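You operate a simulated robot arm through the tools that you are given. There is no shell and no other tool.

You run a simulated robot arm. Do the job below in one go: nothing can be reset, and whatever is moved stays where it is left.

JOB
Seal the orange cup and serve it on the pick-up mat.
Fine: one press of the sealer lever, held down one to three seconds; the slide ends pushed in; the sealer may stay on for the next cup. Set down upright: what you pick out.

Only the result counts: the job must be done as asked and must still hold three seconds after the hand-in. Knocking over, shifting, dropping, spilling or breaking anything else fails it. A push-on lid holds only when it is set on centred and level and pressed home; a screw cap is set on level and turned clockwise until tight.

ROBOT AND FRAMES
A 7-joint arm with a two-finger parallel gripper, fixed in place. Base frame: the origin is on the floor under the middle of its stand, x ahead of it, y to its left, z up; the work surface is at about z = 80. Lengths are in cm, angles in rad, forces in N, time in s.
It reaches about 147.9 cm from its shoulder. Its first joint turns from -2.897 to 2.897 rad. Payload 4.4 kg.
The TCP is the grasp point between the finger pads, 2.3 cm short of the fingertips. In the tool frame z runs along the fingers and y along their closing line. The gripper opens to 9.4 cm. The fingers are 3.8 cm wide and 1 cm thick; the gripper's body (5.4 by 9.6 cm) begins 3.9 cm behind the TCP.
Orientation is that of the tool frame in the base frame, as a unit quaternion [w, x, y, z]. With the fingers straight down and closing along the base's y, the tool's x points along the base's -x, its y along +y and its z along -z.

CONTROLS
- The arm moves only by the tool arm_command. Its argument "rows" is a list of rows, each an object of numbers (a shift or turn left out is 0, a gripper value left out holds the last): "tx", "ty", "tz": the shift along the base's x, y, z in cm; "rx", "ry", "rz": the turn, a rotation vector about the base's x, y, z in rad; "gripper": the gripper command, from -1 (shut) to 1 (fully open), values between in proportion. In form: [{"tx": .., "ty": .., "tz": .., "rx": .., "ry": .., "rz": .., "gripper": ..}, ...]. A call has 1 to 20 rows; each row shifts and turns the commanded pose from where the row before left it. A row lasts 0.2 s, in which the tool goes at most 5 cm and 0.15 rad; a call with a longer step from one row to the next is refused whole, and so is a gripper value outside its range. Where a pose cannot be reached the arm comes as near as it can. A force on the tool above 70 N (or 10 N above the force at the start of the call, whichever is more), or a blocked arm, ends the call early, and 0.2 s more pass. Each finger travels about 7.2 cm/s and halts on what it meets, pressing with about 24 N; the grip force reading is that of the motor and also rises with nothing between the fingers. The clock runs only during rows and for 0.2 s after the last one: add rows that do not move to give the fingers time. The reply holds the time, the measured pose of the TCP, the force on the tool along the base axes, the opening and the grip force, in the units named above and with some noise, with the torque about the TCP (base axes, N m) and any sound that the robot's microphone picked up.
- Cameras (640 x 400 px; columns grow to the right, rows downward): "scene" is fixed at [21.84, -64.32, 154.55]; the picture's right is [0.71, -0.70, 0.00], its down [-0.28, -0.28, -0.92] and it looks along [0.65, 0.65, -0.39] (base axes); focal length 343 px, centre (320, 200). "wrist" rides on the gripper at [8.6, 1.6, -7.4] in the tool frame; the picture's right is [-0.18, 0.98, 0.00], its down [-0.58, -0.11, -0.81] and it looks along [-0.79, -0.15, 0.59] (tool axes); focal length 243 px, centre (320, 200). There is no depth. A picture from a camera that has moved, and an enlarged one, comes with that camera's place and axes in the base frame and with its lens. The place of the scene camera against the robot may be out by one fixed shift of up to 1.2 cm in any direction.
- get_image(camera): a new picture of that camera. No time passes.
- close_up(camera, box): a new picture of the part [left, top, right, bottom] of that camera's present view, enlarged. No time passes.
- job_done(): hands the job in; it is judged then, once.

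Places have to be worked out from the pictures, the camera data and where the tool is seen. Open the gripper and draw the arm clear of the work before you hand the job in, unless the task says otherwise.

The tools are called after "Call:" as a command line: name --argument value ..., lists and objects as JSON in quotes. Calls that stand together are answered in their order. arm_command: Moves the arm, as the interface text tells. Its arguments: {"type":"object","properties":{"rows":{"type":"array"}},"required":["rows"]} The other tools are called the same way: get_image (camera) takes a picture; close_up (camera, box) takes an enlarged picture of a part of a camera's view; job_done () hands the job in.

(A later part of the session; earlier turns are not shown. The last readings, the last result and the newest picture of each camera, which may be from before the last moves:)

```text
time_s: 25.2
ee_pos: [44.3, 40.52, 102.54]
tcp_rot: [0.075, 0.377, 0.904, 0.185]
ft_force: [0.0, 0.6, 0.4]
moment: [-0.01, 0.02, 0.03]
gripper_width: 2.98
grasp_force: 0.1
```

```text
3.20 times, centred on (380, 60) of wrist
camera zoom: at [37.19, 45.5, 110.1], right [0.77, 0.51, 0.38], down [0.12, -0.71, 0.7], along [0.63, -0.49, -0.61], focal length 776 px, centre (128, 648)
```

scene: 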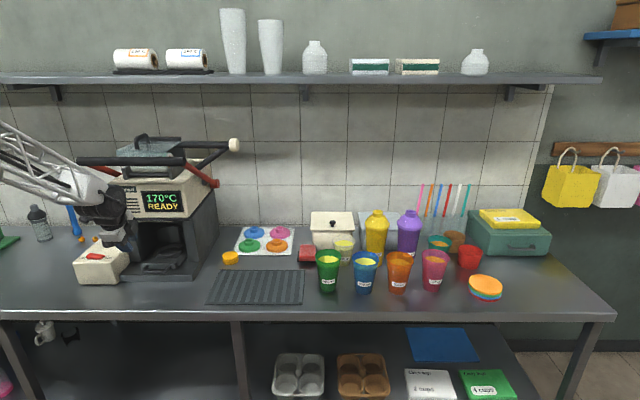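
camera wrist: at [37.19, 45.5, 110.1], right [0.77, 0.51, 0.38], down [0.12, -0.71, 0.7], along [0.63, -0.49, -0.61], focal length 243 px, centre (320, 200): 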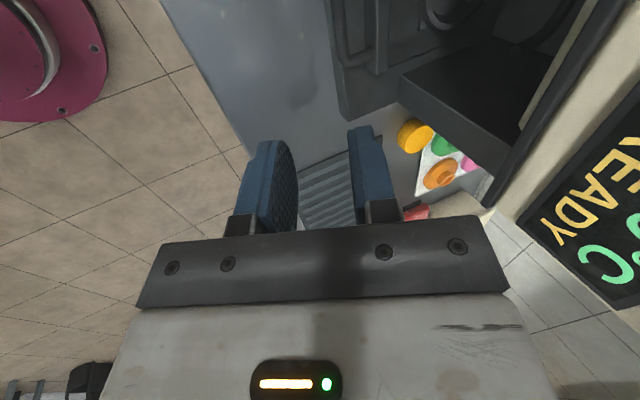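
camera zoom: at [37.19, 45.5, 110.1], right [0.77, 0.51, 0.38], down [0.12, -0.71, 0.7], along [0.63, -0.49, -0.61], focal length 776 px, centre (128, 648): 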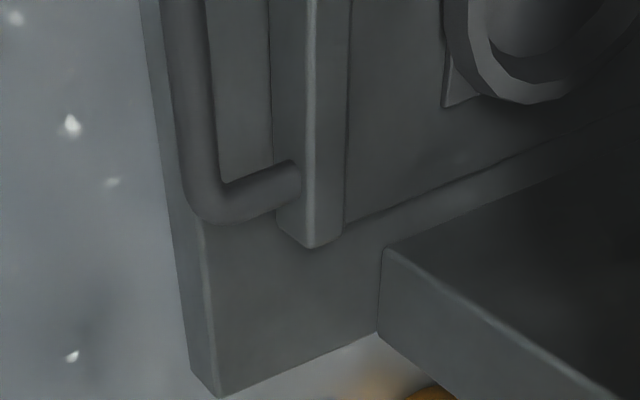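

The handle shows at bar position about Q≈69.8 (in my bench axes), z≈84.2, with the slide's front plate at Q≈73.2. I descend part way along the finger direction and check again.

Call:
arm_command --rows '[{"tx": 0.97, "ty": 0.98, "tz": -2.05}, {"tx": 0.97, "ty": 0.98, "tz": -2.05}, {"tx": 0.97, "ty": 0.98, "tz": -2.05}, {"tx": 0.97, "ty": 0.98, "tz": -2.05}, {"tx": 0.4, "ty": 0.4, "tz": -1.0}, {"tx": 0.4, "ty": 0.4, "tz": -1.0}]'

Call:
get_image --camera "wrist"

Call:
close_up --camera "scene" --box '[60, 160, 240, 290]'

```text
time_s: 26.6
ee_pos: [49.15, 45.19, 92.29]
tcp_rot: [0.075, 0.375, 0.905, 0.185]
ft_force: [-0.3, 0.4, 0.2]
moment: [0.0, 0.03, 0.0]
gripper_width: 3.01
grasp_force: 0.1
```

```text
taken
camera wrist: at [41.93, 50.24, 99.89], right [0.77, 0.51, 0.38], down [0.12, -0.71, 0.7], along [0.62, -0.49, -0.61], focal length 243 px, centre (320, 200)
```

wrist: 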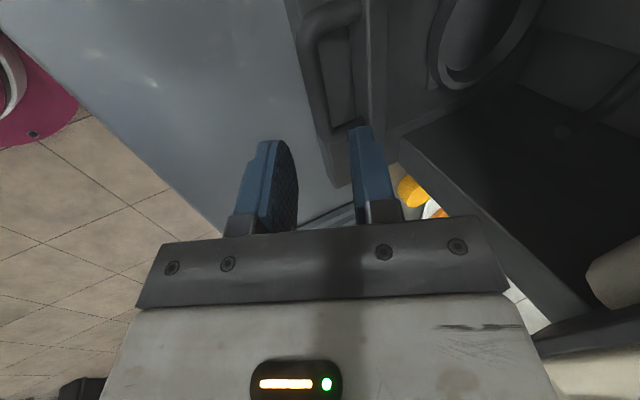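

```text
3.08 times, centred on (150, 225) of scene
camera zoom: at [21.84, -64.32, 154.55], right [0.71, -0.7, 0.0], down [-0.28, -0.28, -0.92], along [0.65, 0.65, -0.39], focal length 1056 px, centre (843, 123)
```

zoom: 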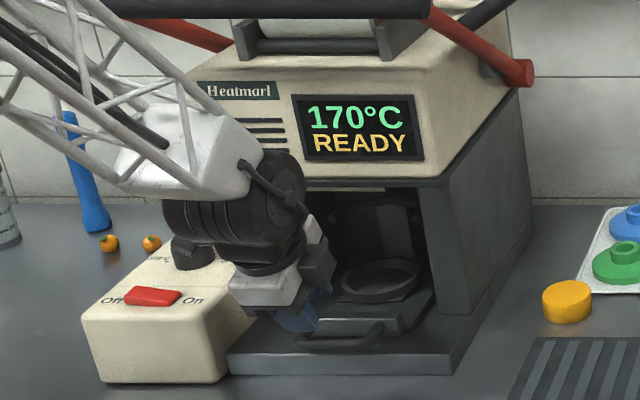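

The handle bar sits where predicted, in line between the fingers. I continue down most of the way and check.

Call:
arm_command --rows '[{"tx": 0.33, "ty": 0.33, "tz": -1.2}, {"tx": 0.33, "ty": 0.33, "tz": -1.2}, {"tx": 0.33, "ty": 0.33, "tz": -1.2}, {"tx": 0.33, "ty": 0.33, "tz": -1.0}]'

Call:
get_image --camera "wrist"

Call:
close_up --camera "scene" --box '[100, 210, 220, 290]'

```text
time_s: 27.6
ee_pos: [50.53, 46.53, 87.74]
tcp_rot: [0.075, 0.376, 0.905, 0.184]
ft_force: [0.7, 1.0, 0.7]
moment: [0.0, 0.0, -0.03]
gripper_width: 2.98
grasp_force: 0.0
```

```text
taken
camera wrist: at [43.3, 51.52, 95.26], right [0.77, 0.51, 0.38], down [0.12, -0.71, 0.7], along [0.63, -0.49, -0.61], focal length 243 px, centre (320, 200)
```

wrist: 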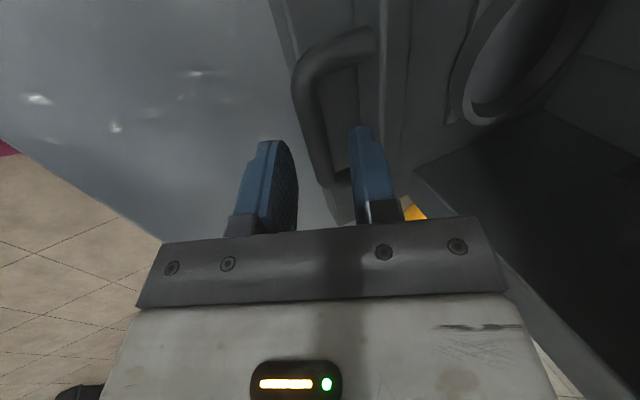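

```text
5.00 times, centred on (160, 250) of scene
camera zoom: at [21.84, -64.32, 154.55], right [0.71, -0.7, 0.0], down [-0.28, -0.28, -0.92], along [0.65, 0.65, -0.39], focal length 1716 px, centre (1120, -50)
```

zoom: 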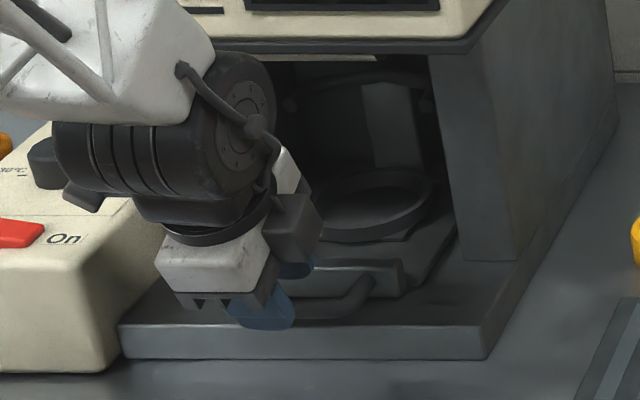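

The bar is between the fingers and the inner finger is over the loop. I go down the last 2.6 cm and close on the handle.

Call:
arm_command --rows '[{"tx": 0.2, "ty": 0.2, "tz": -0.9}, {"tx": 0.2, "ty": 0.2, "tz": -0.9}, {"tx": 0.15, "ty": 0.15, "tz": -0.8}, {"gripper": -1}, {"gripper": -1}, {"gripper": -1}]'

Call:
get_image --camera "wrist"

Call:
close_up --camera "scene" --box '[100, 210, 220, 290]'

```text
time_s: 29.0
ee_pos: [50.97, 47.15, 85.25]
tcp_rot: [0.076, 0.375, 0.905, 0.185]
ft_force: [2.9, 0.3, 7.6]
moment: [-0.59, -0.71, 1.52]
gripper_width: 1.35
grasp_force: 45.3
```

```text
taken
camera wrist: at [43.77, 52.21, 92.76], right [0.77, 0.51, 0.38], down [0.12, -0.71, 0.7], along [0.63, -0.49, -0.6], focal length 243 px, centre (320, 200)
```

wrist: 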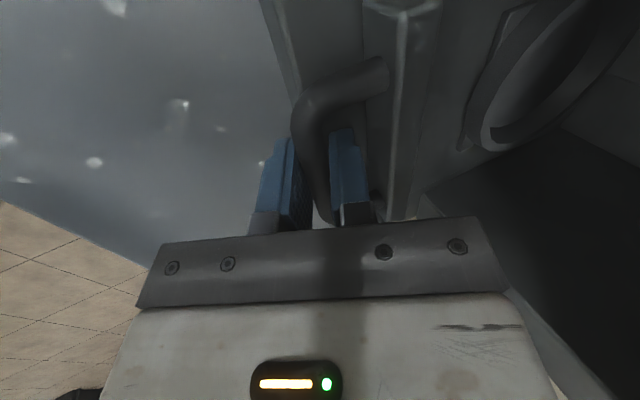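

```text
5.00 times, centred on (160, 250) of scene
camera zoom: at [21.84, -64.32, 154.55], right [0.71, -0.7, 0.0], down [-0.28, -0.28, -0.92], along [0.65, 0.65, -0.39], focal length 1716 px, centre (1120, -50)
```

zoom: 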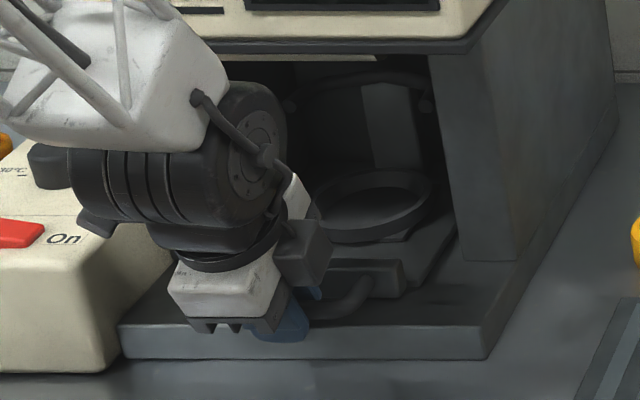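

The handle is gripped (1.35 cm bar). I pull the slide straight out, gently, and watch the force.

Call:
arm_command --rows '[{"tx": -0.35, "ty": -0.355}, {"tx": -0.7, "ty": -0.71}, {"tx": -0.7, "ty": -0.71}, {"tx": -0.7, "ty": -0.71}, {"tx": -0.7, "ty": -0.71}, {"tx": -0.7, "ty": -0.71}]'

Call:
close_up --camera "scene" --box '[80, 200, 240, 300]'

```text
time_s: 30.4
ee_pos: [47.04, 43.19, 85.23]
tcp_rot: [0.074, 0.375, 0.905, 0.185]
ft_force: [-13.3, 14.4, 23.4]
moment: [-0.33, -0.41, 1.73]
gripper_width: 1.35
grasp_force: 45.2
```

```text
4.00 times, centred on (160, 250) of scene
camera zoom: at [21.84, -64.32, 154.55], right [0.71, -0.7, 0.0], down [-0.28, -0.28, -0.92], along [0.65, 0.65, -0.39], focal length 1373 px, centre (960, 0)
```

zoom: 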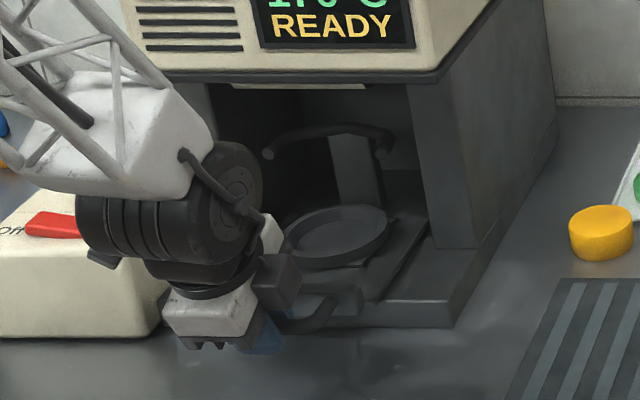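

The slide moved out together with the rear fork post, but there is some side force (about 20 N along the bench) and upward force. I make a small correction to relieve it before pulling on.

Call:
arm_command --rows '[{"tx": -0.05, "ty": 0.05, "tz": 0.06}, {}]'

```text
time_s: 31.0
ee_pos: [46.98, 43.16, 85.1]
tcp_rot: [0.075, 0.376, 0.905, 0.183]
ft_force: [11.1, -13.2, 5.6]
moment: [-0.96, -1.03, 1.24]
gripper_width: 1.37
grasp_force: 44.6
```

The side stiffness is high, so the offset was only ~0.04 cm: the pull axis is exactly 45° in the base frame. I recentre and continue pulling along that direction.

Call:
arm_command --rows '[{"tx": 0.025, "ty": -0.025}, {"tx": -0.707, "ty": -0.707}, {"tx": -0.707, "ty": -0.707}, {"tx": -0.707, "ty": -0.707}, {"tx": -0.707, "ty": -0.707}]'

Call:
close_up --camera "scene" --box '[80, 200, 240, 300]'

```text
time_s: 32.2
ee_pos: [44.18, 40.33, 85.22]
tcp_rot: [0.074, 0.375, 0.905, 0.184]
ft_force: [-22.9, 21.2, -19.6]
moment: [-0.39, -0.34, 1.61]
gripper_width: 1.35
grasp_force: 44.6
```

```text
4.00 times, centred on (160, 250) of scene
camera zoom: at [21.84, -64.32, 154.55], right [0.71, -0.7, 0.0], down [-0.28, -0.28, -0.92], along [0.65, 0.65, -0.39], focal length 1373 px, centre (960, 0)
```

zoom: 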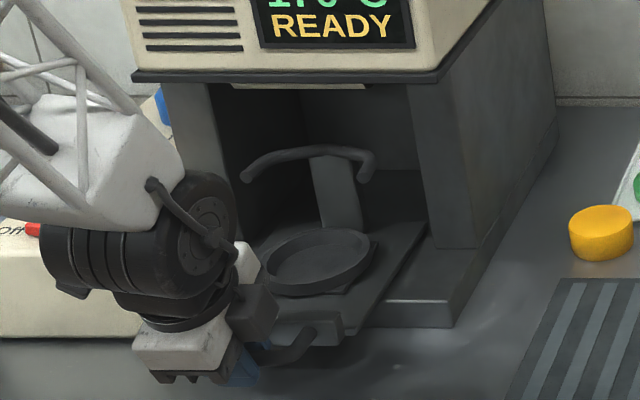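

Still sliding freely along its axis; I correct the small sideways load and pull further towards the end stop.

Call:
arm_command --rows '[{"tx": -0.045, "ty": 0.045, "tz": -0.03}, {"tx": -0.707, "ty": -0.707}, {"tx": -0.707, "ty": -0.707}, {"tx": -0.707, "ty": -0.707}]'

Call:
close_up --camera "scene" --box '[80, 200, 240, 300]'

```text
time_s: 33.2
ee_pos: [42.18, 38.29, 85.14]
tcp_rot: [0.075, 0.377, 0.905, 0.184]
ft_force: [20.6, -19.4, -20.5]
moment: [-0.85, -0.85, 1.41]
gripper_width: 1.35
grasp_force: 45.0
```

```text
4.00 times, centred on (160, 250) of scene
camera zoom: at [21.84, -64.32, 154.55], right [0.71, -0.7, 0.0], down [-0.28, -0.28, -0.92], along [0.65, 0.65, -0.39], focal length 1373 px, centre (960, 0)
```

zoom: 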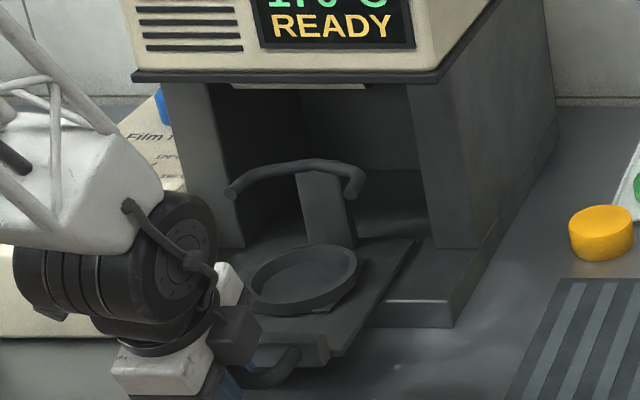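

The ring is now out in front of the columns. I correct the side load again and pull a little further to find the stop.

Call:
arm_command --rows '[{"tx": 0.03, "ty": -0.03, "tz": -0.04}, {"tx": -0.5, "ty": -0.5}, {"tx": -0.5, "ty": -0.5}, {"tx": -0.5, "ty": -0.5}]'

Call:
close_up --camera "scene" --box '[80, 200, 240, 300]'

```text
time_s: 34.2
ee_pos: [40.7, 37.02, 85.07]
tcp_rot: [0.075, 0.376, 0.905, 0.185]
ft_force: [24.1, -23.1, 5.0]
moment: [-0.54, -0.5, 1.54]
gripper_width: 1.35
grasp_force: 44.5
```

```text
4.00 times, centred on (160, 250) of scene
camera zoom: at [21.84, -64.32, 154.55], right [0.71, -0.7, 0.0], down [-0.28, -0.28, -0.92], along [0.65, 0.65, -0.39], focal length 1373 px, centre (960, 0)
```

zoom: 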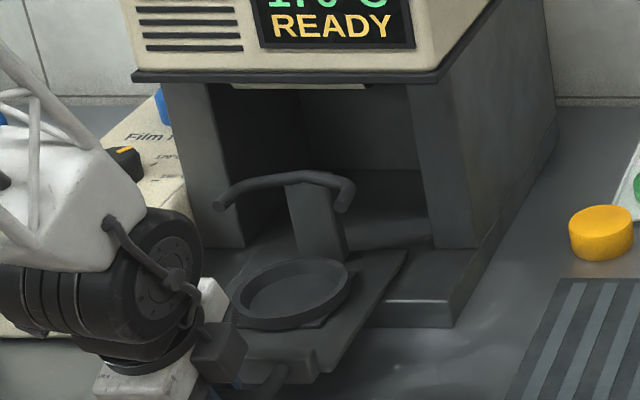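

No stop yet. I relieve the side load and pull 1.5 cm more for clearance from the head.

Call:
arm_command --rows '[{"tx": 0.035, "ty": -0.035}, {"tx": -0.36, "ty": -0.36}, {"tx": -0.36, "ty": -0.36}, {"tx": -0.36, "ty": -0.36}]'

Call:
close_up --camera "scene" --box '[80, 200, 240, 300]'

Call:
get_image --camera "wrist"

```text
time_s: 35.2
ee_pos: [39.58, 35.74, 85.15]
tcp_rot: [0.075, 0.375, 0.905, 0.185]
ft_force: [-18.4, 19.4, 17.7]
moment: [-0.34, -0.41, 1.63]
gripper_width: 1.36
grasp_force: 44.4
```

```text
4.00 times, centred on (160, 250) of scene
camera zoom: at [21.84, -64.32, 154.55], right [0.71, -0.7, 0.0], down [-0.28, -0.28, -0.92], along [0.65, 0.65, -0.39], focal length 1373 px, centre (960, 0)
```

zoom: 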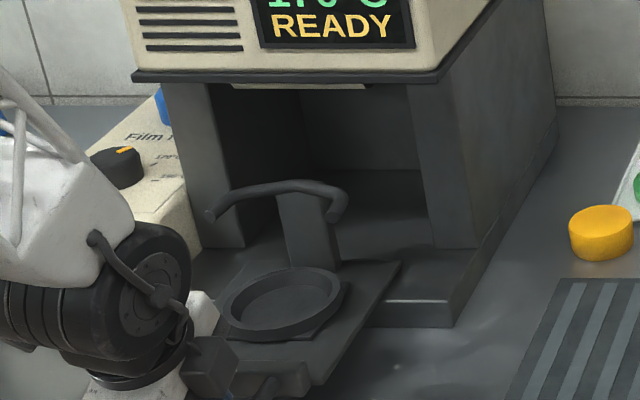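

```text
taken
camera wrist: at [32.41, 40.78, 92.65], right [0.77, 0.51, 0.38], down [0.12, -0.71, 0.7], along [0.63, -0.49, -0.61], focal length 243 px, centre (320, 200)
```

wrist: 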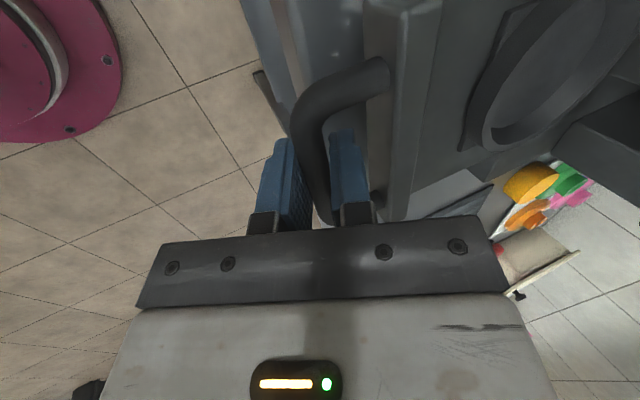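

The slide is out about 16 cm, with the ring well in front of the head. I relieve the loads, open the fingers to 3 cm and back out along the finger direction.

Call:
arm_command --rows '[{"tx": -0.035, "ty": 0.035, "tz": 0.03}, {"gripper": -0.362}, {"gripper": -0.362}, {"tx": -0.28, "ty": -0.28, "tz": 0.92}, {"tx": -0.28, "ty": -0.28, "tz": 0.92}, {"tx": -0.28, "ty": -0.28, "tz": 0.92}, {"tx": -0.4, "ty": -0.4, "tz": 1.8}, {"tx": -0.4, "ty": -0.4, "tz": 1.8}]'

Call:
get_image --camera "wrist"

Call:
close_up --camera "scene" --box '[60, 190, 260, 320]'

```text
time_s: 37.0
ee_pos: [37.85, 34.03, 91.6]
tcp_rot: [0.075, 0.377, 0.905, 0.185]
ft_force: [-0.1, 0.3, 0.2]
moment: [0.02, 0.0, -0.04]
gripper_width: 3.02
grasp_force: 0.1
```

```text
taken
camera wrist: at [30.71, 39.08, 99.06], right [0.77, 0.51, 0.38], down [0.12, -0.71, 0.7], along [0.62, -0.49, -0.61], focal length 243 px, centre (320, 200)
```

wrist: 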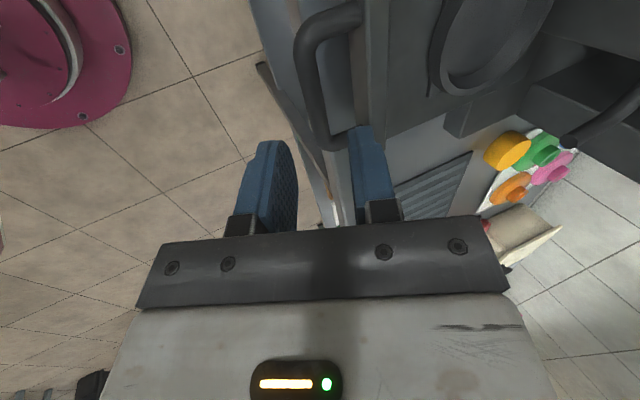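

```text
3.08 times, centred on (160, 255) of scene
camera zoom: at [21.84, -64.32, 154.55], right [0.71, -0.7, 0.0], down [-0.28, -0.28, -0.92], along [0.65, 0.65, -0.39], focal length 1056 px, centre (812, 31)
```

zoom: 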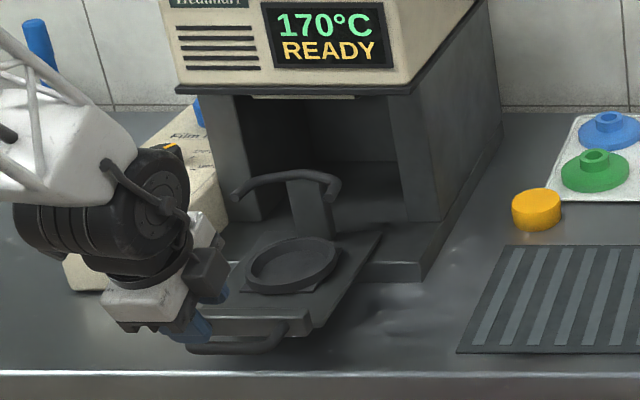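

The slide stays put. I rise, straighten the hand and turn the camera to look along the sealer so I can measure the ring and fork.

Call:
arm_command --rows '[{"tx": -0.8, "ty": -0.8, "tz": 3.5, "rx": -0.0707, "ry": 0.0707}, {"tx": -0.8, "ty": -0.8, "tz": 3.5, "rx": -0.0707, "ry": 0.0707}, {"tx": -0.8, "ty": -0.8, "tz": 3.5, "rx": -0.0707, "ry": 0.0707}, {"tx": -0.8, "ty": -0.8, "tz": 3.5, "rx": -0.0707, "ry": 0.0707}, {"tz": 1.0, "rz": 0.146, "gripper": 1}, {"tz": 1.0, "rz": 0.146}, {"tz": 1.0, "rz": 0.146}, {"tz": 1.0, "rz": 0.146}, {"tz": 1.0, "rz": 0.146}, {"tz": 1.0, "rz": 0.146}, {"tz": 1.0, "rz": 0.146}, {"tz": 1.0, "rz": 0.146}, {"tz": 1.0, "rz": 0.146}, {"tz": 1.0, "rz": 0.146}, {"tz": 1.0, "rz": 0.146}, {"tz": 1.0, "rz": 0.146}]'

Call:
get_image --camera "wrist"

Call:
close_up --camera "wrist" --box '[230, 60, 410, 180]'

```text
time_s: 40.4
ee_pos: [34.74, 30.84, 117.58]
tcp_rot: [-0.002, -0.465, 0.885, 0.0]
ft_force: [0.8, 0.0, 0.3]
moment: [0.02, -0.03, 0.02]
gripper_width: 9.39
grasp_force: 0.0
```

```text
taken
camera wrist: at [28.42, 24.7, 125.08], right [-0.7, 0.71, 0.0], down [0.42, 0.42, 0.8], along [0.57, 0.57, -0.59], focal length 243 px, centre (320, 200)
```

wrist: 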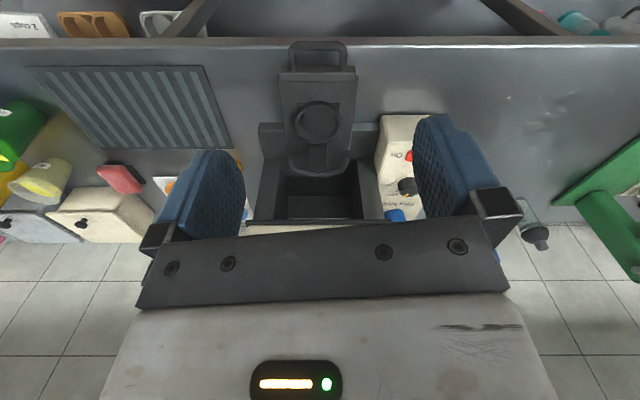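

```text
3.33 times, centred on (320, 120) of wrist
camera zoom: at [28.42, 24.7, 125.08], right [-0.7, 0.71, 0.0], down [0.42, 0.42, 0.8], along [0.57, 0.57, -0.59], focal length 809 px, centre (320, 467)
```

zoom: 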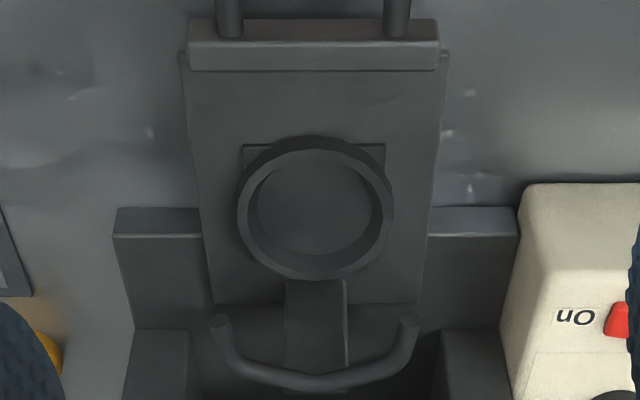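

I zoom in more on the ring and fork to measure them precisely.

Call:
close_up --camera "wrist" --box '[285, 90, 355, 145]'

Call:
close_up --camera "scene" --box '[110, 220, 200, 310]'

```text
7.27 times, centred on (320, 118) of wrist
camera zoom: at [28.42, 24.7, 125.08], right [-0.7, 0.71, 0.0], down [0.42, 0.42, 0.8], along [0.57, 0.57, -0.59], focal length 1764 px, centre (320, 800)
```

zoom: 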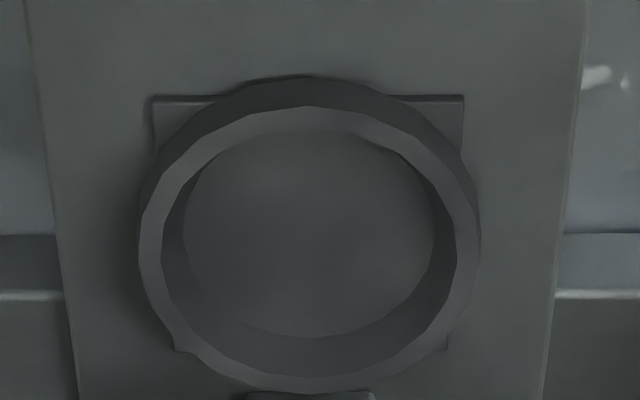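

```text
4.44 times, centred on (155, 265) of scene
camera zoom: at [21.84, -64.32, 154.55], right [0.71, -0.7, 0.0], down [-0.28, -0.28, -0.92], along [0.65, 0.65, -0.39], focal length 1526 px, centre (1053, -89)
```

zoom: 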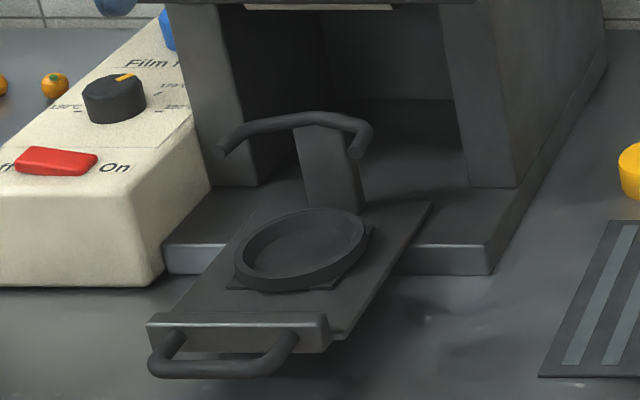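

To pin down the ring's height and centre I take a second wrist view from 9 cm further forward.

Call:
arm_command --rows '[{"tx": 2.12, "ty": 2.12, "tz": 1.0}, {"tx": 2.12, "ty": 2.12, "tz": 1.0}, {"tx": 2.12, "ty": 2.12, "tz": 1.0}]'

Call:
get_image --camera "wrist"

Call:
close_up --camera "wrist" --box '[265, 30, 375, 120]'

```text
time_s: 41.2
ee_pos: [41.15, 37.29, 120.57]
tcp_rot: [-0.001, -0.464, 0.886, -0.001]
ft_force: [0.1, -0.2, -0.2]
moment: [0.01, 0.01, 0.02]
gripper_width: 9.42
grasp_force: 0.0
```

```text
taken
camera wrist: at [34.79, 31.12, 128.05], right [-0.7, 0.71, 0.0], down [0.42, 0.42, 0.8], along [0.57, 0.57, -0.59], focal length 243 px, centre (320, 200)
```

wrist: 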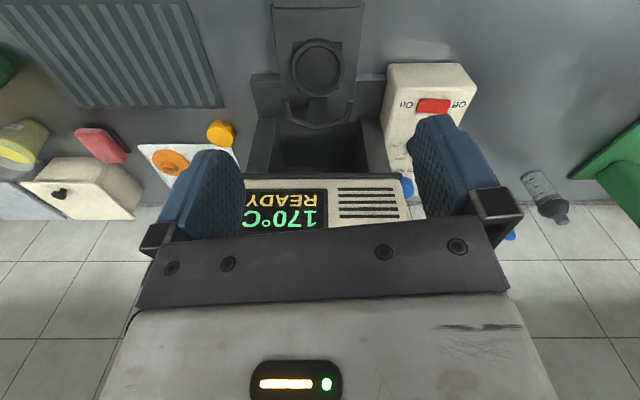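

```text
4.44 times, centred on (320, 75) of wrist
camera zoom: at [34.79, 31.12, 128.05], right [-0.7, 0.71, 0.0], down [0.42, 0.42, 0.8], along [0.57, 0.57, -0.59], focal length 1078 px, centre (320, 756)
```

zoom: 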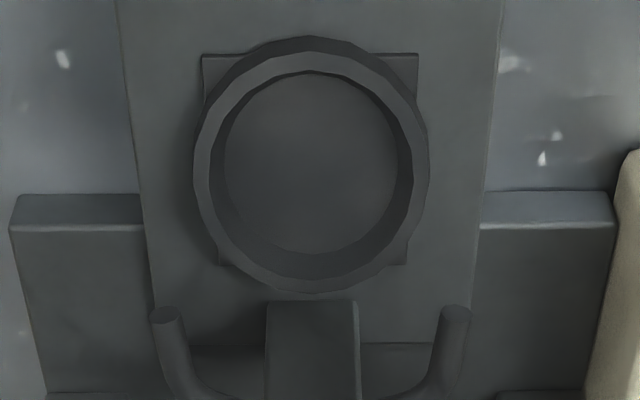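

Triangulating both wrist views: the ring's centre is at P≈3.15, Q≈66.65 (that is about x 49.4, y 44.9), with its top at z≈85.6, and the fork arms at z≈92.8. Now I test in free air whether a horizontal camera-up hand pointing along +y can reach this spot; first I turn the hand.

Call:
arm_command --rows '[{"tx": 0.16, "ty": -0.62, "tz": -0.3, "rz": -0.149}, {"tx": 0.16, "ty": -0.62, "tz": -0.3, "rz": -0.149}, {"tx": 0.16, "ty": -0.62, "tz": -0.3, "rz": -0.149}, {"tx": 0.16, "ty": -0.62, "tz": -0.3, "rz": -0.149}, {"tx": 0.16, "ty": -0.62, "tz": -0.3, "rz": -0.149}, {"tx": 0.16, "ty": -0.62, "tz": -0.3, "rz": -0.149}, {"tx": 0.16, "ty": -0.62, "tz": -0.3, "rz": -0.149}, {"tx": 0.16, "ty": -0.62, "tz": -0.3, "rz": -0.149}, {"tx": 0.16, "ty": -0.62, "tz": -0.3, "rz": -0.149}, {"tx": 0.16, "ty": -0.62, "tz": -0.3, "rz": -0.149}, {"tx": 0.16, "ty": -0.62, "tz": -0.3, "rz": -0.149}, {"tx": 0.16, "ty": -0.62, "tz": -0.3, "rz": -0.149}, {"tx": 0.16, "ty": -0.62, "tz": -0.3, "rz": -0.149}, {"tx": 0.16, "ty": -0.62, "tz": -0.3, "rz": -0.149}, {"tx": 0.16, "ty": -0.62, "tz": -0.3, "rz": -0.149}, {"tx": 0.16, "ty": -0.62, "tz": -0.3, "rz": -0.149}, {"tx": 0.16, "ty": -0.62, "tz": -0.3, "rz": -0.149}]'

Call:
get_image --camera "scene"

```text
time_s: 44.8
ee_pos: [43.77, 26.76, 115.44]
tcp_rot: [-0.001, 0.707, 0.707, 0.002]
ft_force: [-0.1, -0.6, 0.1]
moment: [0.0, 0.01, 0.0]
gripper_width: 9.38
grasp_force: 0.1
```

```text
taken
```

scene: 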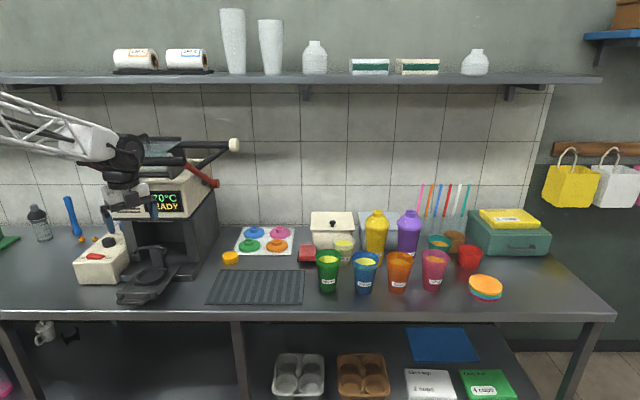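

Facing +y now. I pitch the hand up towards horizontal in steps and watch for the reach limit.

Call:
arm_command --rows '[{"rx": 0.14}, {"rx": 0.14}, {"rx": 0.14}, {"rx": 0.14}, {"rx": 0.14}, {"rx": 0.14}, {"rx": 0.14}, {"rx": 0.14}, {"rx": 0.14}, {"rx": 0.14}]'

Call:
get_image --camera "scene"

```text
time_s: 47.0
ee_pos: [43.94, 26.71, 115.4]
tcp_rot: [-0.455, 0.54, 0.539, 0.459]
ft_force: [0.5, -0.4, 0.3]
moment: [-0.01, 0.02, -0.01]
gripper_width: 9.42
grasp_force: 0.1
```

```text
taken
```

scene: 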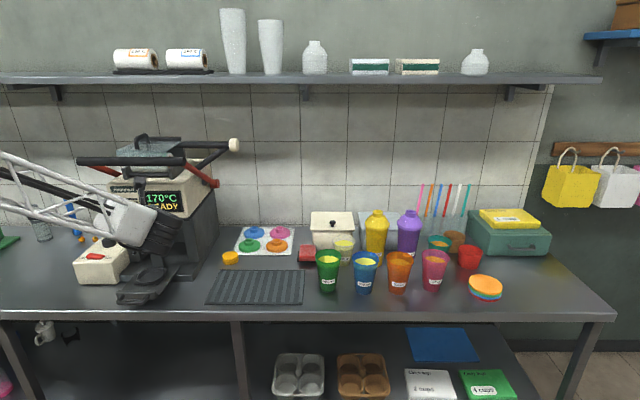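

It works, pointing along +y and 9.5° down. I move towards the spot above the ring at z≈103 to test reach there.

Call:
arm_command --rows '[{"tx": 0.9, "ty": 2.7, "tz": -2}, {"tx": 0.9, "ty": 2.7, "tz": -2}, {"tx": 0.9, "ty": 2.7, "tz": -2}, {"tx": 0.9, "ty": 2.7, "tz": -2}, {"tx": 0.9, "ty": 2.7, "tz": -2}, {"tx": 0.9, "ty": 2.7, "tz": -2}]'

Call:
get_image --camera "scene"

Call:
get_image --camera "wrist"

```text
time_s: 48.4
ee_pos: [49.27, 43.01, 103.42]
tcp_rot: [-0.455, 0.54, 0.541, 0.457]
ft_force: [-0.4, 0.5, 0.1]
moment: [0.04, 0.0, 0.0]
gripper_width: 9.4
grasp_force: 0.1
```

```text
taken
```

scene: 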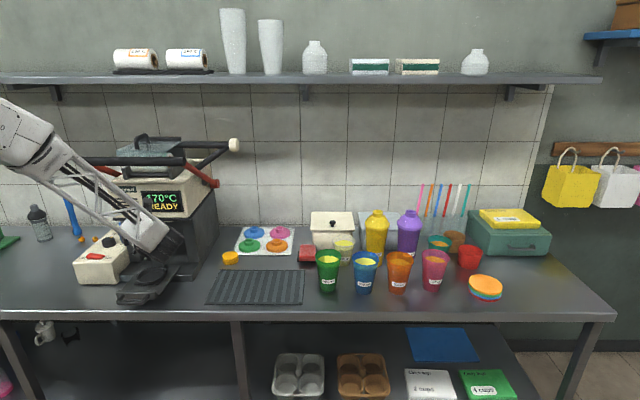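

```text
taken
camera wrist: at [50.77, 37.03, 113.16], right [0.98, -0.03, -0.18], down [-0.11, -0.89, -0.44], along [-0.15, 0.45, -0.88], focal length 243 px, centre (320, 200)
```

wrist: 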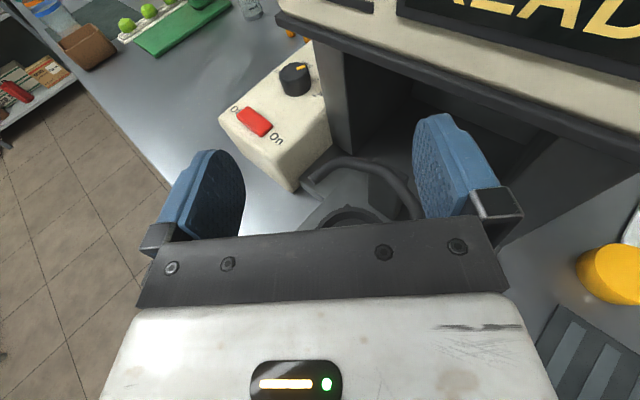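

Reach is fine here. I back off 8 cm along the hand axis and test the lower height needed for setting the cup down.

Call:
arm_command --rows '[{"ty": -4}, {"ty": -4}, {"tz": -3}, {"tz": -3}, {"tz": -3}, {"tz": -3}]'

Call:
get_image --camera "scene"

Call:
get_image --camera "wrist"

```text
time_s: 49.8
ee_pos: [49.3, 34.83, 91.68]
tcp_rot: [-0.455, 0.54, 0.54, 0.457]
ft_force: [-0.1, 0.4, -0.7]
moment: [0.0, 0.0, 0.03]
gripper_width: 9.39
grasp_force: 0.0
```

```text
taken
```

scene: 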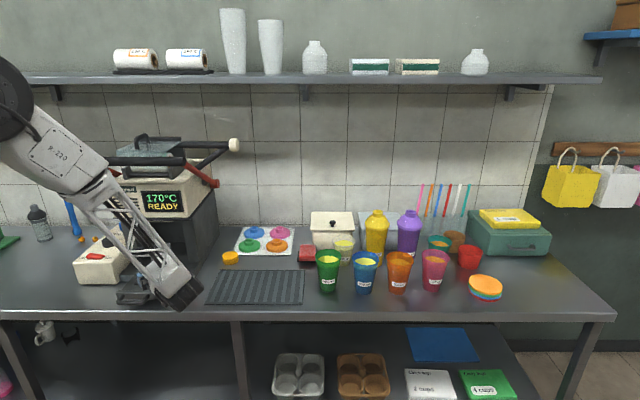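

```text
taken
camera wrist: at [50.81, 28.83, 101.37], right [0.98, -0.03, -0.18], down [-0.11, -0.89, -0.44], along [-0.15, 0.45, -0.88], focal length 243 px, centre (320, 200)
```

wrist: 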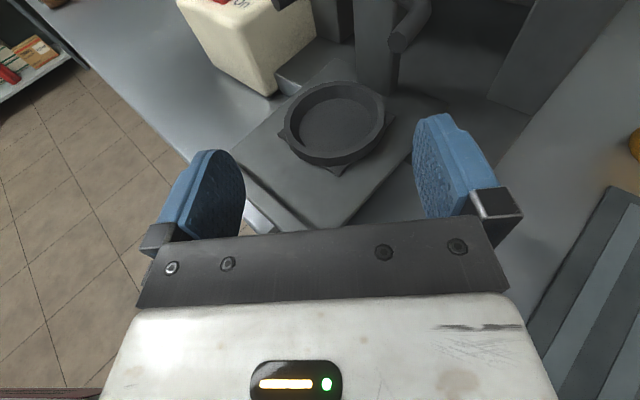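

This pose reaches fine and gives a nice view of the ring. I zoom to measure the ring centre against the hand.

Call:
close_up --camera "wrist" --box '[260, 60, 420, 180]'

Call:
close_up --camera "scene" --box '[380, 240, 420, 300]'

```text
3.33 times, centred on (340, 120) of wrist
camera zoom: at [50.81, 28.83, 101.37], right [0.98, -0.03, -0.18], down [-0.11, -0.89, -0.44], along [-0.15, 0.45, -0.88], focal length 809 px, centre (253, 467)
```

zoom: 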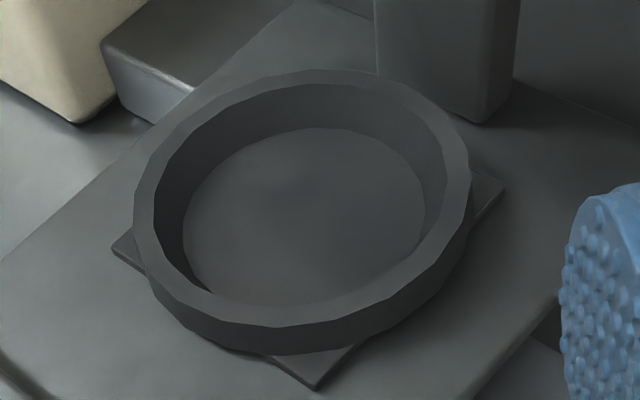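

```text
6.67 times, centred on (400, 270) of scene
camera zoom: at [21.84, -64.32, 154.55], right [0.71, -0.7, 0.0], down [-0.28, -0.28, -0.92], along [0.65, 0.65, -0.39], focal length 2289 px, centre (-213, -267)
```

zoom: 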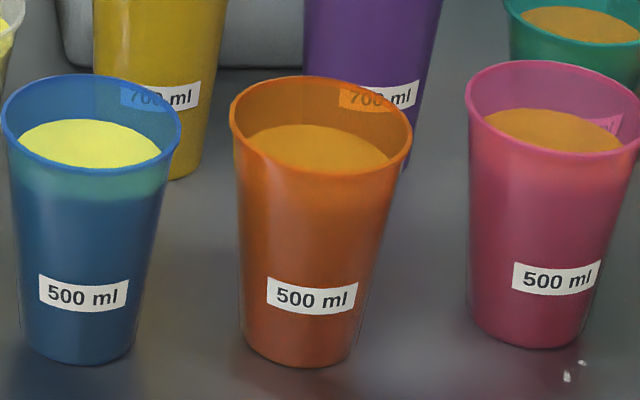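

Ring centre by all views: about x 49.6, y 44.9. The horizontal pose reaches, so now I go for the orange cup: rise, then travel in front of the row of cups with the hand turning to face them.

Call:
arm_command --rows '[{"ty": -1, "tz": 3}, {"ty": -1, "tz": 3}, {"ty": -1, "tz": 3}, {"ty": -1, "tz": 3}, {"ty": -1, "tz": 3}]'

Call:
arm_command --rows '[{"tx": 2.24, "ty": -2.95, "rz": -0.033}, {"tx": 2.24, "ty": -2.95, "rz": -0.033}, {"tx": 2.24, "ty": -2.95, "rz": -0.033}, {"tx": 2.24, "ty": -2.95, "rz": -0.033}, {"tx": 2.24, "ty": -2.95, "rz": -0.033}, {"tx": 2.24, "ty": -2.95, "rz": -0.033}, {"tx": 2.24, "ty": -2.95, "rz": -0.033}, {"tx": 2.24, "ty": -2.95, "rz": -0.033}, {"tx": 2.24, "ty": -2.95, "rz": -0.033}, {"tx": 2.24, "ty": -2.95, "rz": -0.033}, {"tx": 2.24, "ty": -2.95, "rz": -0.033}, {"tx": 2.24, "ty": -2.95, "rz": -0.033}, {"tx": 2.24, "ty": -2.95, "rz": -0.033}, {"tx": 2.24, "ty": -2.95, "rz": -0.033}, {"tx": 2.24, "ty": -2.95, "rz": -0.033}, {"tx": 2.24, "ty": -2.95, "rz": -0.033}, {"tx": 2.24, "ty": -2.95, "rz": -0.033}, {"tx": 2.24, "ty": -2.95, "rz": -0.033}, {"tx": 2.24, "ty": -2.95, "rz": -0.033}, {"tx": 2.24, "ty": -2.95, "rz": -0.033}]'

Call:
get_image --camera "wrist"

Call:
get_image --camera "scene"

```text
time_s: 51.0
ee_pos: [49.13, 29.78, 106.29]
tcp_rot: [-0.455, 0.541, 0.541, 0.457]
ft_force: [-0.7, 0.3, -0.1]
moment: [0.01, 0.03, 0.03]
gripper_width: 9.4
grasp_force: 0.1
```

```text
time_s: 55.2
ee_pos: [93.97, -29.14, 106.46]
tcp_rot: [-0.283, 0.686, 0.337, 0.58]
ft_force: [-0.5, 0.2, 0.2]
moment: [-0.01, 0.03, 0.01]
gripper_width: 9.4
grasp_force: 0.0
```

```text
taken
camera wrist: at [91.57, -34.99, 116.22], right [0.76, -0.63, -0.18], down [-0.63, -0.64, -0.44], along [0.16, 0.45, -0.88], focal length 243 px, centre (320, 200)
```

wrist: 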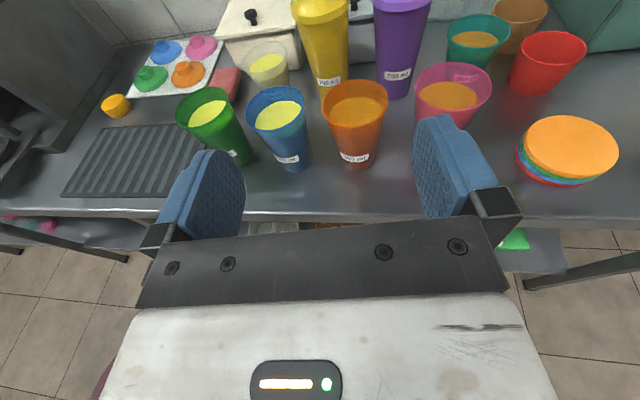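

```text
taken
```

scene: 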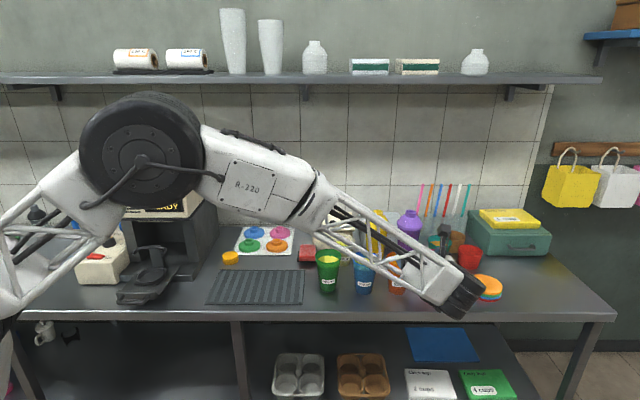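

The hand faces the row of cups. I zoom in on the orange cup for a precise position.

Call:
close_up --camera "wrist" --box '[290, 60, 430, 180]'

```text
3.33 times, centred on (360, 120) of wrist
camera zoom: at [91.57, -34.99, 116.22], right [0.76, -0.63, -0.18], down [-0.63, -0.64, -0.44], along [0.16, 0.45, -0.88], focal length 809 px, centre (187, 467)
```

zoom: 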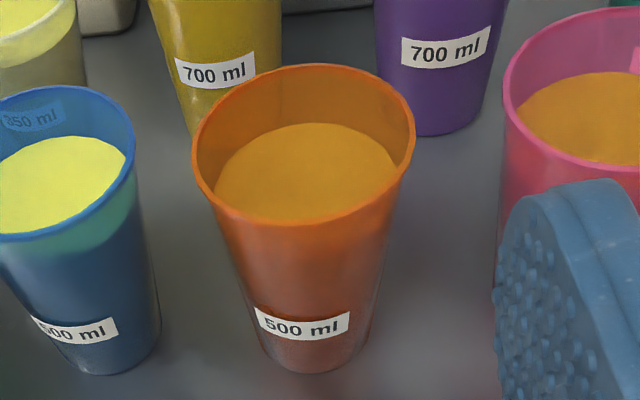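

Both rim and base put the orange cup's axis at x≈107.9, y≈−15.8. I lower the hand to z≈85.5 in front of it with the fingers at 8.4 cm, then check alignment.

Call:
arm_command --rows '[{"tx": 0.91, "ty": 0.4, "tz": -3.5, "gripper": 0.787}, {"tx": 0.91, "ty": 0.4, "tz": -3.5}, {"tx": 0.91, "ty": 0.4, "tz": -3.5}, {"tx": 0.91, "ty": 0.4, "tz": -3.5}, {"tx": 0.91, "ty": 0.4, "tz": -3.5}, {"tx": 0.91, "ty": 0.4, "tz": -3.5}]'

Call:
get_image --camera "wrist"

Call:
close_up --camera "scene" --box '[300, 220, 520, 340]'

```text
time_s: 56.6
ee_pos: [99.44, -26.66, 85.47]
tcp_rot: [-0.283, 0.685, 0.337, 0.58]
ft_force: [0.8, 0.2, 1.0]
moment: [-0.04, 0.01, -0.01]
gripper_width: 8.4
grasp_force: 0.2
```

```text
taken
camera wrist: at [97.01, -32.42, 95.2], right [0.76, -0.63, -0.18], down [-0.63, -0.64, -0.44], along [0.16, 0.45, -0.88], focal length 243 px, centre (320, 200)
```

wrist: 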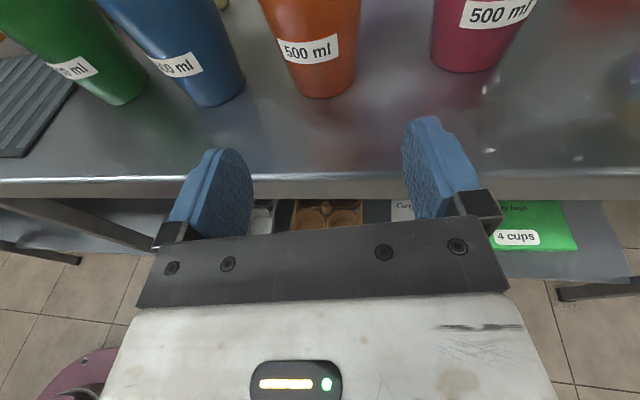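

```text
2.91 times, centred on (410, 280) of scene
camera zoom: at [21.84, -64.32, 154.55], right [0.71, -0.7, 0.0], down [-0.28, -0.28, -0.92], along [0.65, 0.65, -0.39], focal length 999 px, centre (58, -33)
```

zoom: 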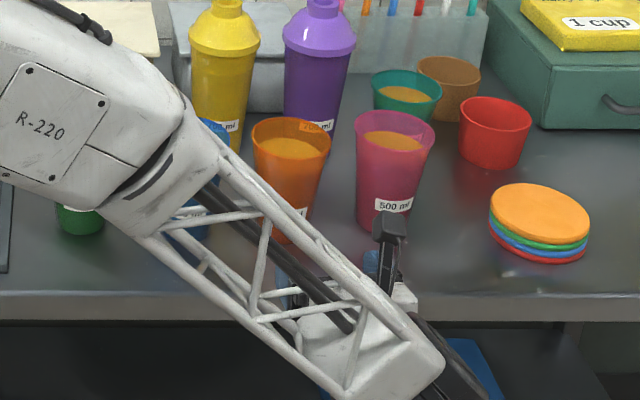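

Lateral alignment looks good. I zoom on the cup base to refine the distance.

Call:
close_up --camera "wrist" --box '[250, 0, 390, 110]'

```text
3.64 times, centred on (320, 55) of wrist
camera zoom: at [97.01, -32.42, 95.2], right [0.76, -0.63, -0.18], down [-0.63, -0.64, -0.44], along [0.16, 0.45, -0.88], focal length 882 px, centre (320, 727)
```

zoom: 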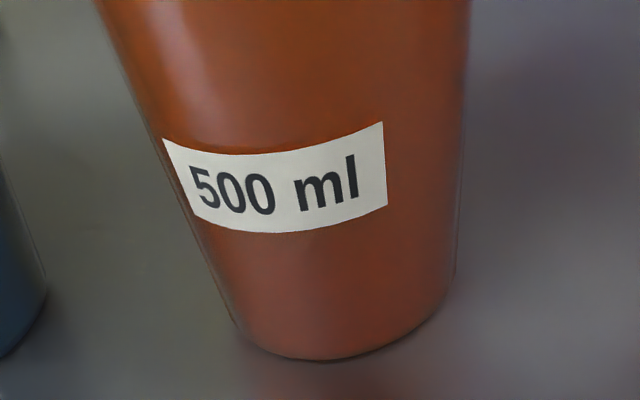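

The cup axis is at about (108.0, −15.7). I slide the open fingers around it slowly.

Call:
arm_command --rows '[{"tx": 0.94, "ty": 1.2}, {"tx": 0.94, "ty": 1.2}, {"tx": 0.94, "ty": 1.2}, {"tx": 0.94, "ty": 1.2}, {"tx": 0.94, "ty": 1.2}, {"tx": 0.94, "ty": 1.2}, {"tx": 0.94, "ty": 1.2}, {"tx": 0.94, "ty": 1.2}]'

Call:
get_image --camera "wrist"

Call:
close_up --camera "scene" --box '[330, 220, 510, 320]'

```text
time_s: 58.4
ee_pos: [106.93, -17.3, 85.54]
tcp_rot: [-0.282, 0.686, 0.336, 0.58]
ft_force: [0.3, -0.7, -0.3]
moment: [0.0, 0.0, 0.0]
gripper_width: 8.38
grasp_force: 0.0
```

```text
taken
camera wrist: at [104.51, -22.89, 95.27], right [0.76, -0.63, -0.18], down [-0.63, -0.64, -0.44], along [0.16, 0.45, -0.88], focal length 243 px, centre (320, 200)
```

wrist: 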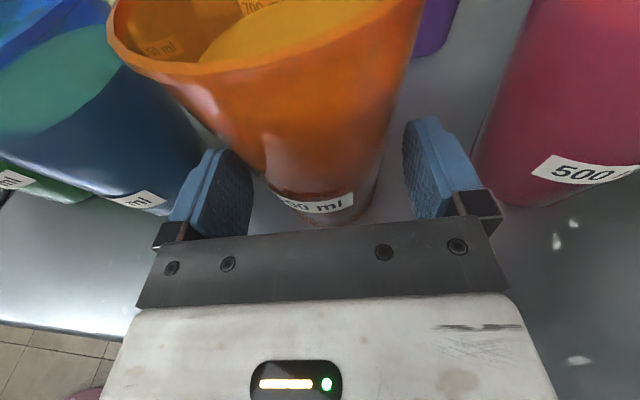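

```text
3.56 times, centred on (420, 270) of scene
camera zoom: at [21.84, -64.32, 154.55], right [0.71, -0.7, 0.0], down [-0.28, -0.28, -0.92], along [0.65, 0.65, -0.39], focal length 1221 px, centre (-36, -49)
```

zoom: 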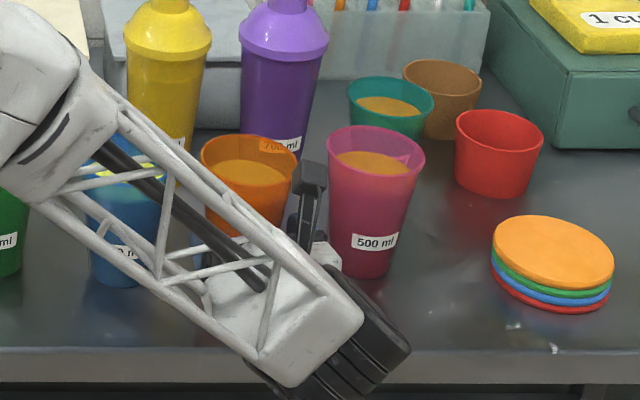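

The cup stands between the fingers. I close in small steps so as not to jolt it, then firmly.

Call:
arm_command --rows '[{"gripper": 0.7}, {"gripper": 0.62}, {"gripper": 0.57}, {"gripper": 0.53}, {"gripper": 0.49}, {"gripper": 0.45}, {"gripper": 0.3}, {"gripper": 0.0}, {"gripper": -1}, {"gripper": -1}]'

Call:
get_image --camera "wrist"

Call:
close_up --camera "scene" --box '[330, 220, 510, 320]'

```text
time_s: 60.6
ee_pos: [106.97, -17.2, 85.62]
tcp_rot: [-0.282, 0.686, 0.336, 0.58]
ft_force: [0.8, -0.8, 1.4]
moment: [0.02, 0.02, 0.03]
gripper_width: 7.05
grasp_force: 24.0
```

```text
taken
camera wrist: at [104.52, -22.87, 95.3], right [0.76, -0.63, -0.18], down [-0.63, -0.64, -0.44], along [0.16, 0.45, -0.88], focal length 243 px, centre (320, 200)
```

wrist: 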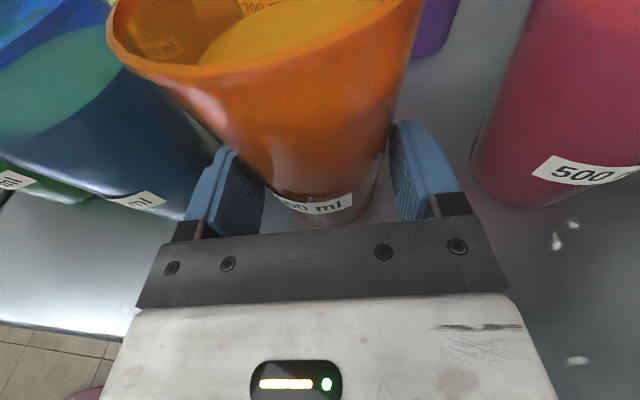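

```text
3.56 times, centred on (420, 270) of scene
camera zoom: at [21.84, -64.32, 154.55], right [0.71, -0.7, 0.0], down [-0.28, -0.28, -0.92], along [0.65, 0.65, -0.39], focal length 1221 px, centre (-36, -49)
```

zoom: 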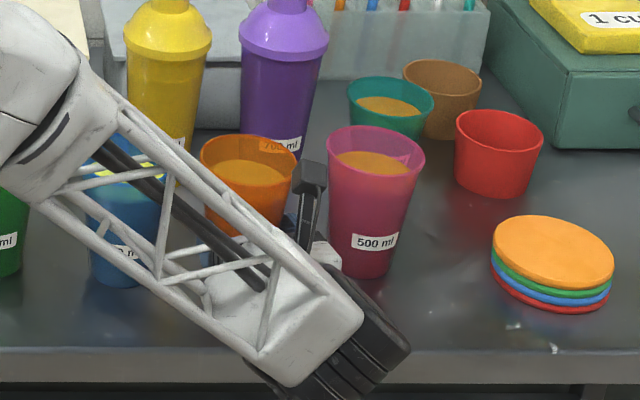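

Gripped at 7.05 cm with about 24 N. I lift gently straight up.

Call:
arm_command --rows '[{"tz": 0.2}, {"tz": 0.4}, {"tz": 0.6}, {"tz": 0.6}, {"tz": 0.4}, {"tz": 0.2}, {}]'

Call:
get_image --camera "wrist"

Call:
close_up --camera "scene" --box '[330, 220, 510, 320]'

```text
time_s: 62.2
ee_pos: [107.01, -17.07, 87.84]
tcp_rot: [-0.283, 0.686, 0.336, 0.58]
ft_force: [0.1, 0.1, -3.9]
moment: [-0.08, 0.04, 0.03]
gripper_width: 7.03
grasp_force: 24.1
```

```text
taken
camera wrist: at [104.58, -22.82, 97.64], right [0.76, -0.63, -0.18], down [-0.63, -0.64, -0.44], along [0.16, 0.45, -0.88], focal length 243 px, centre (320, 200)
```

wrist: 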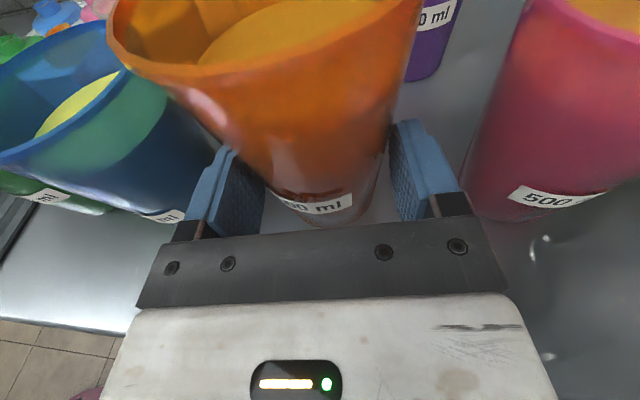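

```text
3.56 times, centred on (420, 270) of scene
camera zoom: at [21.84, -64.32, 154.55], right [0.71, -0.7, 0.0], down [-0.28, -0.28, -0.92], along [0.65, 0.65, -0.39], focal length 1221 px, centre (-36, -49)
```

zoom: 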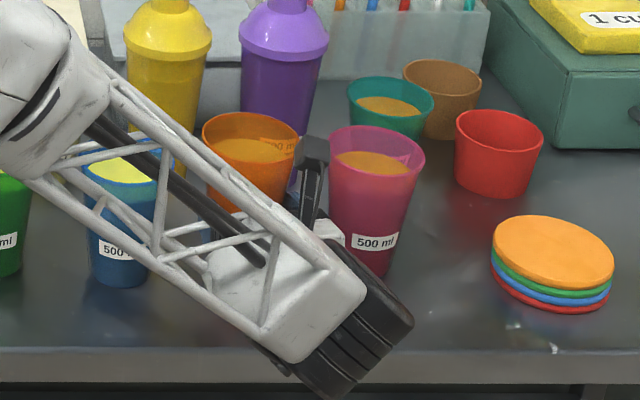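

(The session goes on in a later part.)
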